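You operate a simulated robot arm through the tools that you are given. There is no shell and no other tool. Be economical: measure what you need, move in short steps, check, and stop when the job is done.

Carry out the task below with a simulated robot arm. There is one attempt and no reset: what you move stays moved.

JOB
Put the gold ring case from the top of the writing table on the bar of soap.
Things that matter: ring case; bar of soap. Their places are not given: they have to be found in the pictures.

Only the result counts: the job must be done as asked and must still hold three seconds after the hand-in. Knocking over, shifting, dropping, spilling or breaking anything else fails it.

ROBOT AND FRAMES
A 6-joint arm with a two-finger parallel gripper, fixed in place. Base frame: the origin is at the foot of the arm, x ahead of it, y to its left, z up. Readings come in mm, degrees, newtons and seconds.
With the tool pointing down near the work surface it reaches from about 240 to 640 mm from the base axis. Its first joint turns from -66.0 to 66.0 degrees. Payload 2.7 kg.
Tool frame: the origin (TCP) lies between the finger pads and is the grasp point; the fingertips stand 23 mm ahead of it; z points along the fingers, y is the line along which they close. The gripper opens to 94 mm. The fingers are 38 mm wide and 10 mm thick; the gripper's body (54 by 96 mm) begins 39 mm behind the TCP.
Orientation is told as [roll, pitch, yaw] about the base's x, y, z axes, in that order, counted from this pose: with the fingers straight down and closing along the base's y, the tool's x points along the base's -x, its y along +y and its z along -z.

CONTROLS
- The arm moves only by the tool drive_tool. Its argument "moves" is a list of rows, each a list of 5 numbers: the opening, from 0 (shut) to 1 (fully open), then the shift along the base's x, y, z in mm, then the turn about the base's z in degrees. In form: [[gripper, dx, dy, dz, twist], ...]. A call has 1 to 12 rows; each row shifts and turns the commanded pose from where the row before left it. A row lasts 0.2 s, in which the tool goes at most 50 mm and 8.6 degrees; a call with a longer step from one row to the next is refused whole, and so is a gripper value outside its range. A pose out of reach is approached as far as the arm can. The call stops where the force on the tool passes 40 N (or 10 N more than at its start, if that is more) or the arm is blocked; 0.2 s more then pass. The fingers move at their own pace (about 45 mm/s each) and stop on an object; they squeeze with about 20 N. The grip force told is the motor's: it shows also when the fingers shut on nothing. Time passes only in rows, and 0.2 s behind the last, so rows that do not move let the fingers close. It gives the time, the measured TCP pose, the force on the tool (base axes), the opening and the grip force at its end, in the units of the frame above (readings bear some noise).
- Cameras (640 x 400 px; columns grow to the right, rows downward): "scene" is fixed at [75.7, -430.6, 1401.7]; the picture's right is [0.78, -0.62, 0.00], its down [-0.37, -0.46, -0.81] and it looks along [0.50, 0.63, -0.59] (base axes); focal length 329 px, centre (320, 200). "wrist" rides on the gripper at [-39, 0, -44] in the tool frame; the picture's right is [0.00, -1.00, 0.00], its down [0.97, 0.00, -0.24] and it looks along [0.24, 0.00, 0.97] (tool axes); focal length 218 px, centre (320, 200).
- camera(camera): a new picture of that camera. The clock stands still meanwhile.
- measure_at(camera, pixels): for up to 12 pixels [column, row] of the newest picture of that camera ("zoom" is the newest enlarged one), the place [x, y, z] in the base frame of the surface seen there, good to about 2 mm. The clock stands still meanwhile.
- inspect(camera, box): a new picture of the part [left, top, right, bottom] of that camera's present view, enlarged. The clock stands still meanwhile.
- hand_in(): hands the job in; it is judged then, once.

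Work in short steps. Measure before you move; look again where a grasp or a placing could have gone wrong, and mend it. You have 60 turns and 20 pictures in all, those below and enlarged ones among them. Open the gripper and draw the arm clear of the work before you hand the job in, unless the task says otherwise; then end with one line.

The tools are called after "Call:" as name(argument=value, ...) on one line, values as JSON. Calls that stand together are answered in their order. drive_tool: Moves the arm, as the interface text tells. Its arguments: {"type":"object","properties":{"moves":{"type":"array","items":{"type":"array","items":{"type":"number"}}}},"required":["moves"]} The other tools are called the same way: camera (camera) takes a picture; measure_at (camera, pixels) gives the place of the surface under pixels of a picture; inspect (camera, box) takes an enlarged picture of a part of a camera's view; hand_in () hands the job in.

At the start:

```text
time: 0.0
eef_pos: [383.9, -54.9, 1060.3]
tcp_rot: [0.0, 0.1, 0.0]
wrist_force: [-0.2, -0.1, -0.9]
width: 94.1
grip_force: 0.0
```

scene: 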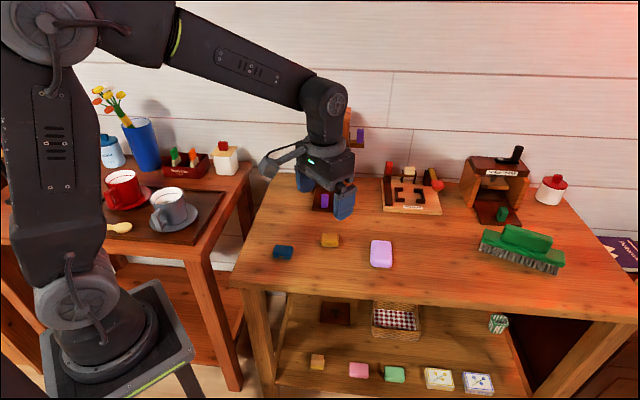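
wrist: 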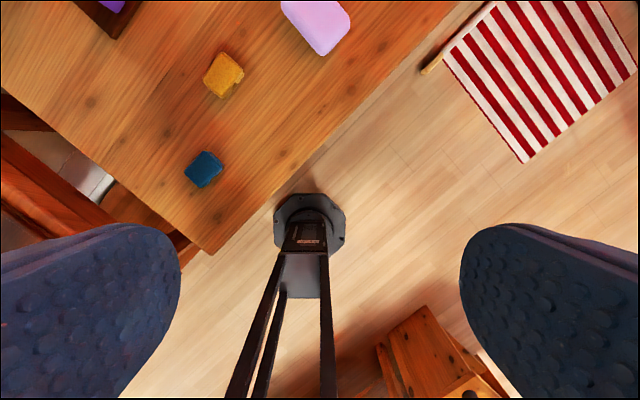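

The gold case seems to be at scene (330,240) and the soap is likely the pink/lilac bar at (381,253). I'll enlarge that area to confirm.

Call:
inspect(camera="scene", box=[250, 200, 430, 312])

Call:
inspect(camera="scene", box=[280, 290, 520, 400])

```text
3.56 times, centred on (340, 256) of scene
```

zoom: 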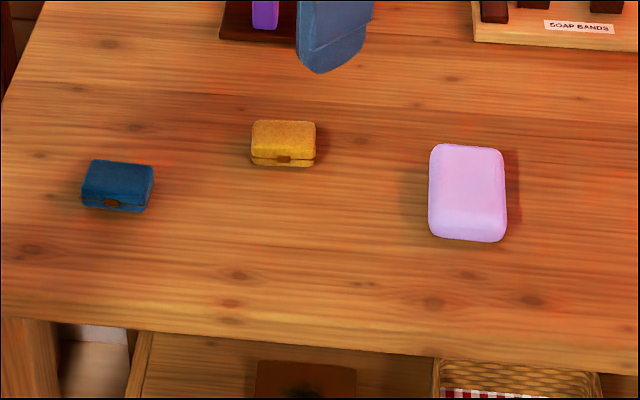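

```text
2.67 times, centred on (400, 345) of scene
```

zoom: 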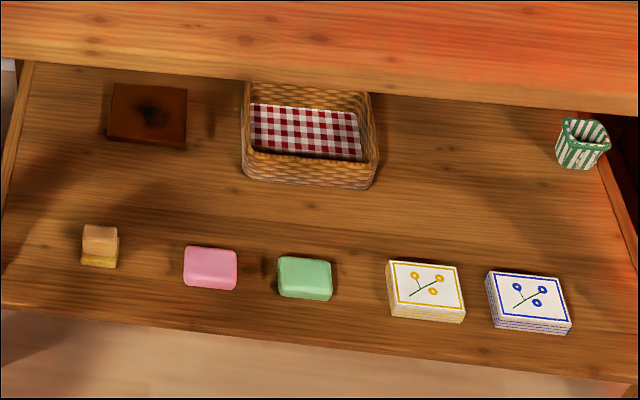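

The gold case with its clasp is at scene (330,240) and a lilac rounded bar is at (381,253). I'll measure these, and the shelf bars at (358,370) and (394,374) for comparison.

Call:
measure_at(camera="scene", pixels=[[330, 237], [321, 236], [338, 236], [330, 245], [381, 252], [372, 243], [391, 244], [372, 264], [390, 264], [350, 250], [359, 368], [394, 372]])

Call:
inspect(camera="wrist", box=[160, 0, 400, 150])

Call:
inspect(camera="scene", box=[300, 110, 620, 310])

```text
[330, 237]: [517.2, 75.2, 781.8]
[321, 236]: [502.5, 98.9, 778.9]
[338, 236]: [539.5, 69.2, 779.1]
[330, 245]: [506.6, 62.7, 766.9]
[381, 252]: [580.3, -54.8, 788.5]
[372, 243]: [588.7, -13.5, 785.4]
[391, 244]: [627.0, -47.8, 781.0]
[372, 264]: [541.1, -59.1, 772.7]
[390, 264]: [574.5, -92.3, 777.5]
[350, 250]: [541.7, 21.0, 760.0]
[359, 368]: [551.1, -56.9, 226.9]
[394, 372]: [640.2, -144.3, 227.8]
```

```text
2.67 times, centred on (280, 75) of wrist
```

zoom: 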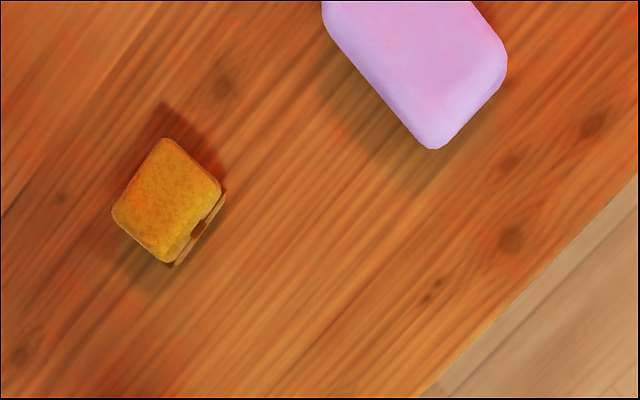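

```text
2.00 times, centred on (460, 210) of scene
```

zoom: 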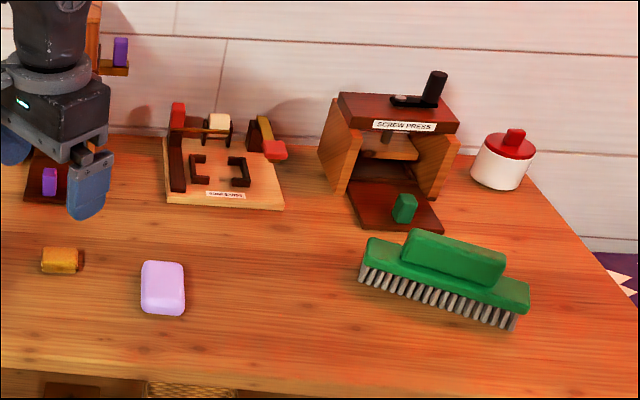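

The lilac bar (about 90×60 mm) is on the tabletop like the case, and it is soap-shaped. I'll measure the corners of both in the wrist picture to get their yaw.

Call:
measure_at(camera="wrist", pixels=[[222, 54], [241, 70], [222, 94], [204, 79], [222, 74], [322, 48], [345, 25], [285, 4], [318, 20], [300, 5], [335, 8], [310, 30]])

```text
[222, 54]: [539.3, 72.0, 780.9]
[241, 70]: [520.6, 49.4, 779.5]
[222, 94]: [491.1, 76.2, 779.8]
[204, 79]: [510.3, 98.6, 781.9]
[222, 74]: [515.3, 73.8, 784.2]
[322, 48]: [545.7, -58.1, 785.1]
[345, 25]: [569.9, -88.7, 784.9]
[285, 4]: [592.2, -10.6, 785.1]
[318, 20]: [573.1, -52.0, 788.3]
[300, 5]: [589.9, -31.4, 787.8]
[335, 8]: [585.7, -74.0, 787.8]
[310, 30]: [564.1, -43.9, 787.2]
```

The case centre is about (515,74), its top is at z 784, and its long axis is at about -41°. The soap centre is about (582,-53), its top is at 788.5, and its axes match the case's. I'll move above the case and twist -41°, so the fingers close across its short side.

Call:
drive_tool(moves=[[0.75, 21.9, 21.5, -26.7, -6.83], [0.75, 21.9, 21.5, -26.7, -6.83], [0.75, 21.9, 21.5, -26.7, -6.83], [0.75, 21.9, 21.5, -26.7, -6.83], [0.75, 21.9, 21.5, -26.7, -6.83], [0.75, 21.9, 21.4, -26.7, -6.85], [0.75, 0, 0, 0, 0], [0.75, 0, 0, 0, 0]])

Call:
camera(camera="wrist")

```text
time: 1.8
eef_pos: [515.9, 74.2, 895.5]
tcp_rot: [0.0, 0.0, -41.1]
wrist_force: [0.4, -0.2, -0.2]
width: 70.5
grip_force: 0.1
```

```text
13 pictures are left
```

wrist: 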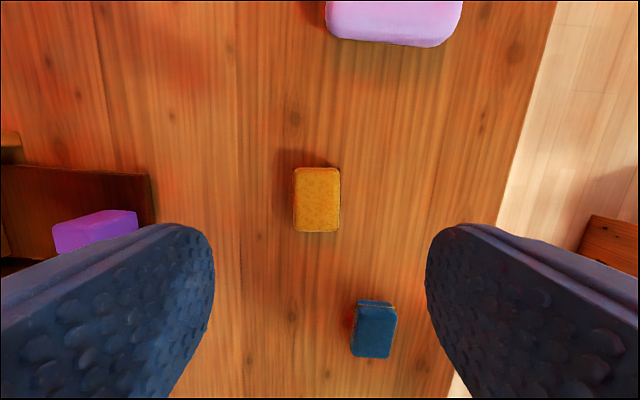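

The case is upright and centred at column 317, so the yaw is right. I'll check the exact centre and the clearance to the blue case at (374,330).

Call:
measure_at(camera="wrist", pixels=[[296, 171], [337, 171], [336, 228], [297, 228], [317, 200], [358, 305], [395, 305], [354, 354], [345, 36], [440, 42], [340, 5]])

```text
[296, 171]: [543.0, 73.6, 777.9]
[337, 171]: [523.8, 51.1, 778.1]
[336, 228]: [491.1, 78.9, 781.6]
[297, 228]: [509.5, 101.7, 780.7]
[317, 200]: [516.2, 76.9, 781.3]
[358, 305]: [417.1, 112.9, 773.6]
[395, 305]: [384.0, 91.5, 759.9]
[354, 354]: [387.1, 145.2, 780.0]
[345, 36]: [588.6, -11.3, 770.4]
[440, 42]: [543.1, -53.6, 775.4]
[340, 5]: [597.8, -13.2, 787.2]
```

The case centre is (517,76) and the blue case is well over 80 mm away. I'll descend in two stages, with a small correction of +1.5, +2.

Call:
drive_tool(moves=[[0.75, 0.8, 1, -30, 0], [0.75, 0.7, 1, -30, 0], [0.75, 0, 0, -30, 0], [0.75, 0, 0, 0, 0]])

```text
time: 2.8
eef_pos: [516.5, 76.6, 810.4]
tcp_rot: [0.0, 0.1, -41.0]
wrist_force: [0.3, -0.6, -0.2]
width: 70.3
grip_force: 0.2
```

The TCP is at 810.4 and tracks the command well. I'll go down 24 mm to 786, which puts the fingertips at about 763, and then close.

Call:
drive_tool(moves=[[0.75, 0, 0, -12, 0], [0.75, 0, 0, -12, 0], [0.75, 0, 0, 0, 0], [0.2, 0, 0, 0, 0], [0.2, 0, 0, 0, 0], [0.2, 0, 0, 0, 0], [0.2, 0, 0, 0, 0], [0.2, 0, 0, 0, 0]])

```text
time: 4.6
eef_pos: [517.4, 76.5, 784.8]
tcp_rot: [0.0, 0.0, -41.0]
wrist_force: [0.2, 0.1, 0.0]
width: 35.5
grip_force: 20.6
```

The grip is firm at 35.5 mm and 20.6 N. I'll lift 70 mm and carry the case to above the soap.

Call:
drive_tool(moves=[[0.2, 0, 0, 20, 0], [0.2, 0, 0, 25, 0], [0.2, 0, 0, 25, 0], [0.2, 16.3, -32, 0, 0], [0.2, 16.3, -32, 0, 0], [0.2, 16.3, -32, 0, 0], [0.2, 16.3, -32.5, 0, 0], [0.2, 0, 0, 0, 0], [0.2, 0, 0, 0, 0]])

Call:
inspect(camera="scene", box=[300, 160, 460, 290])

Call:
camera(camera="wrist")

```text
time: 6.6
eef_pos: [580.9, -52.2, 858.0]
tcp_rot: [0.0, 0.0, -41.0]
wrist_force: [-1.1, -0.7, -0.7]
width: 35.1
grip_force: 20.6
```

```text
3.08 times, centred on (380, 225) of scene
```

zoom: 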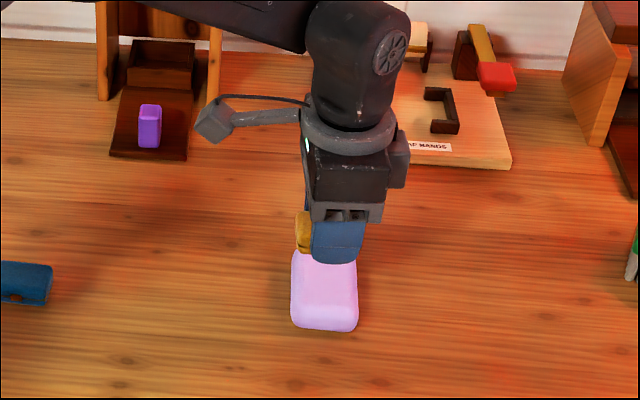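

```text
11 pictures are left
```

wrist: 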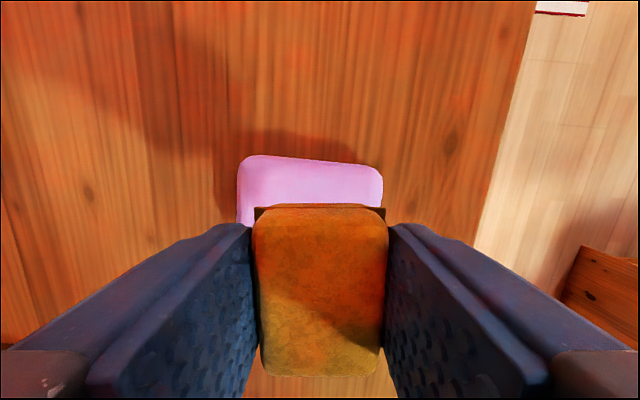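

The case is held level. I'll measure the soap's visible far part to confirm its centre relative to the TCP.

Call:
measure_at(camera="wrist", pixels=[[250, 163], [372, 172], [243, 195], [379, 190], [242, 218], [310, 162], [310, 185], [270, 190], [350, 190]])

Call:
measure_at(camera="zoom", pixels=[[295, 322], [353, 325], [325, 328], [325, 300], [294, 280], [356, 280]])

```text
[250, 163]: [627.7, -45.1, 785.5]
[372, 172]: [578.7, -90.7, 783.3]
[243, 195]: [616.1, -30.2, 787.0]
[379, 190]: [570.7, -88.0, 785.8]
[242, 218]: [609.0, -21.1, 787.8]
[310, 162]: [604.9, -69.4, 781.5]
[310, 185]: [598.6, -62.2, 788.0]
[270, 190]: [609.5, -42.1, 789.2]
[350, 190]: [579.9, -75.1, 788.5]
```

```text
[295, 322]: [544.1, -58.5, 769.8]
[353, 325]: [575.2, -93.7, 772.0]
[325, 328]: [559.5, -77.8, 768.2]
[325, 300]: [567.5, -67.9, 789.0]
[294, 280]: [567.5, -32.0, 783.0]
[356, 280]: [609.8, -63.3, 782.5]
```

The soap corners give a centre of about (585.5,-52) and a top at 788–789, so contact should come at TCP z of about 813.5. I'll shift +4.5 in x and descend to about 818 first.

Call:
drive_tool(moves=[[0.2, 4.5, 0, -10, 0], [0.2, 0, 0, -15, 0], [0.2, 0, 0, -10, 0], [0.2, 0, 0, -4, 0], [0.2, 0, 0, 0, 0]])

```text
time: 7.8
eef_pos: [587.6, -51.3, 817.1]
tcp_rot: [0.0, 0.0, -41.0]
wrist_force: [-0.2, 0.2, -0.5]
width: 35.4
grip_force: 19.8
```

The TCP is at 817.1 with no contact yet. I'll go down in 1 mm steps, with a small -1 correction in x and y.

Call:
drive_tool(moves=[[0.2, -1, -0.7, -1, 0], [0.2, 0, 0, -1, 0], [0.2, 0, 0, -1, 0], [0.2, 0, 0, 0, 0]])

```text
time: 8.8
eef_pos: [586.4, -54.1, 813.9]
tcp_rot: [0.1, 0.1, -40.9]
wrist_force: [0.2, -0.4, -0.4]
width: 35.4
grip_force: 20.1
```

There is still no contact force at 813.9. I'll lower 1 mm more.

Call:
drive_tool(moves=[[0.2, 0, 0, -0.5, 0], [0.2, 0, 0, -0.5, 0], [0.2, 0, 0, 0, 0]])

Call:
inspect(camera="scene", box=[340, 210, 420, 275])

```text
time: 9.6
eef_pos: [584.6, -54.8, 814.2]
tcp_rot: [0.1, -0.1, -41.1]
wrist_force: [1.1, -0.3, 5.1]
width: 35.3
grip_force: 19.9
```

```text
6.15 times, centred on (380, 242) of scene
```

zoom: 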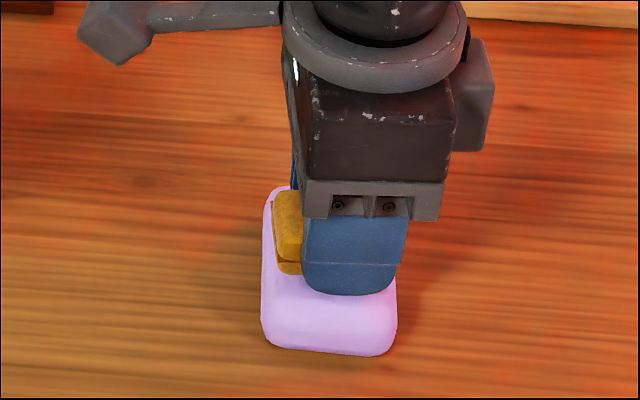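

There is 5 N of contact, so the case is resting on the soap. I'll open the gripper in place and then rise straight up.

Call:
drive_tool(moves=[[0.45, 0, 0, 0, 0], [0.6, 0, 0, 0, 0], [0.7, 0, 0, 0, 0], [0.7, 0, 0, 0, 0], [0.7, 0, 0, 15, 0], [0.7, 0, 0, 25, 0], [0.7, 0, 0, 40, 0], [0.7, 0, 0, 40, 0], [0.7, -40, 0, 20, 0], [0.7, -45, 0, 0, 0], [0.7, -45, 0, 0, 0]])

Call:
inspect(camera="scene", box=[250, 180, 450, 305])

Call:
camera(camera="wrist")

```text
time: 12.0
eef_pos: [454.5, -51.1, 954.5]
tcp_rot: [0.0, 0.0, -40.9]
wrist_force: [-0.2, 0.1, -0.3]
width: 65.9
grip_force: 0.0
```

```text
3.20 times, centred on (350, 242) of scene
```

zoom: 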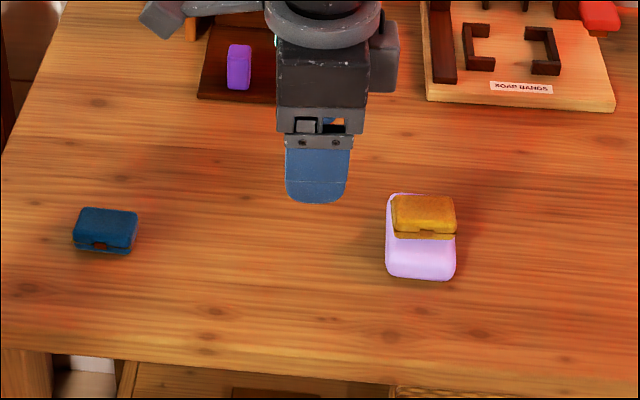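

```text
8 pictures are left
```

wrist: 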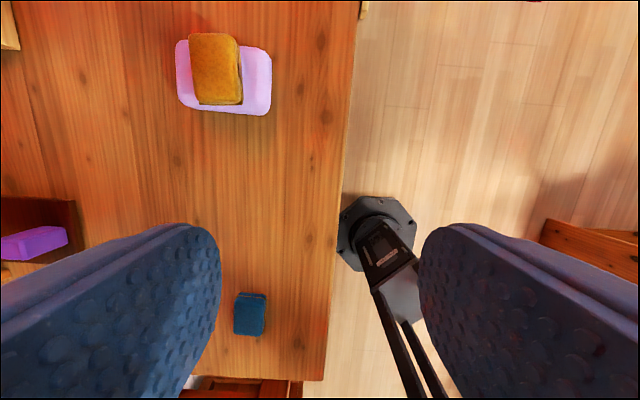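

The case is on the soap and the arm is clear. I'll measure its top to check it is level and how far it is from the edges.

Call:
measure_at(camera="wrist", pixels=[[192, 37], [231, 38], [236, 100], [200, 98], [214, 68], [180, 45], [182, 95], [263, 110], [268, 60], [255, 80]])

Call:
measure_at(camera="zoom", pixels=[[396, 200], [450, 200], [398, 228], [452, 228], [424, 214], [425, 236], [392, 272], [448, 275], [420, 255]])

Call:
inspect(camera="scene", box=[350, 225, 414, 275])

```text
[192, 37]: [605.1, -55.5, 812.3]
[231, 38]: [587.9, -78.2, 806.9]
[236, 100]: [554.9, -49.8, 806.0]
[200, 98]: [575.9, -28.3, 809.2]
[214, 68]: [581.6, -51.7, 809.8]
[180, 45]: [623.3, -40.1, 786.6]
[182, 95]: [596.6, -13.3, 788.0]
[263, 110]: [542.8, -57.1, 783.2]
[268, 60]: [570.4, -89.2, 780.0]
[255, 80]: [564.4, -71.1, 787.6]
```

```text
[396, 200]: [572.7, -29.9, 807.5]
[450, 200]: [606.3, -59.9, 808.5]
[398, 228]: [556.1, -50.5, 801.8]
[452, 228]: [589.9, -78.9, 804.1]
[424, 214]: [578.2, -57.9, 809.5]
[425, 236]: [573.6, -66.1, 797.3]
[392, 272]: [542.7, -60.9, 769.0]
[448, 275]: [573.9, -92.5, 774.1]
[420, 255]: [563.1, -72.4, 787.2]
```

```text
8.00 times, centred on (382, 250) of scene
```

zoom: 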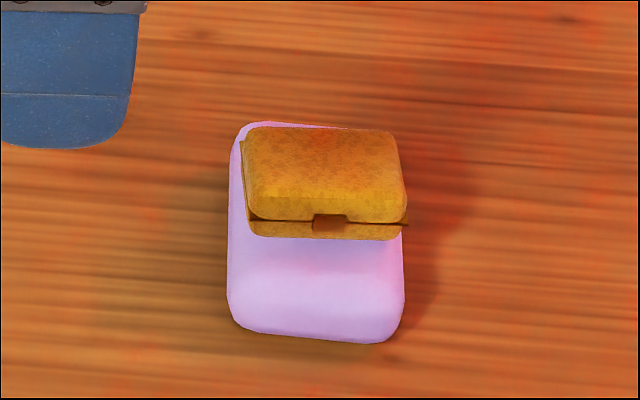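

The case centre is (581,-53) against a soap centre of about (585,-52). It sits flat, the soap has not shifted, and the gripper is open and clear, so I'm handing in.

Call:
hand_in()

```text
The job is handed in.
```

The gold ring case is resting on the lilac bar of soap, nearly centred and flat; the gripper is open, the arm is clear, and the job is handed in.
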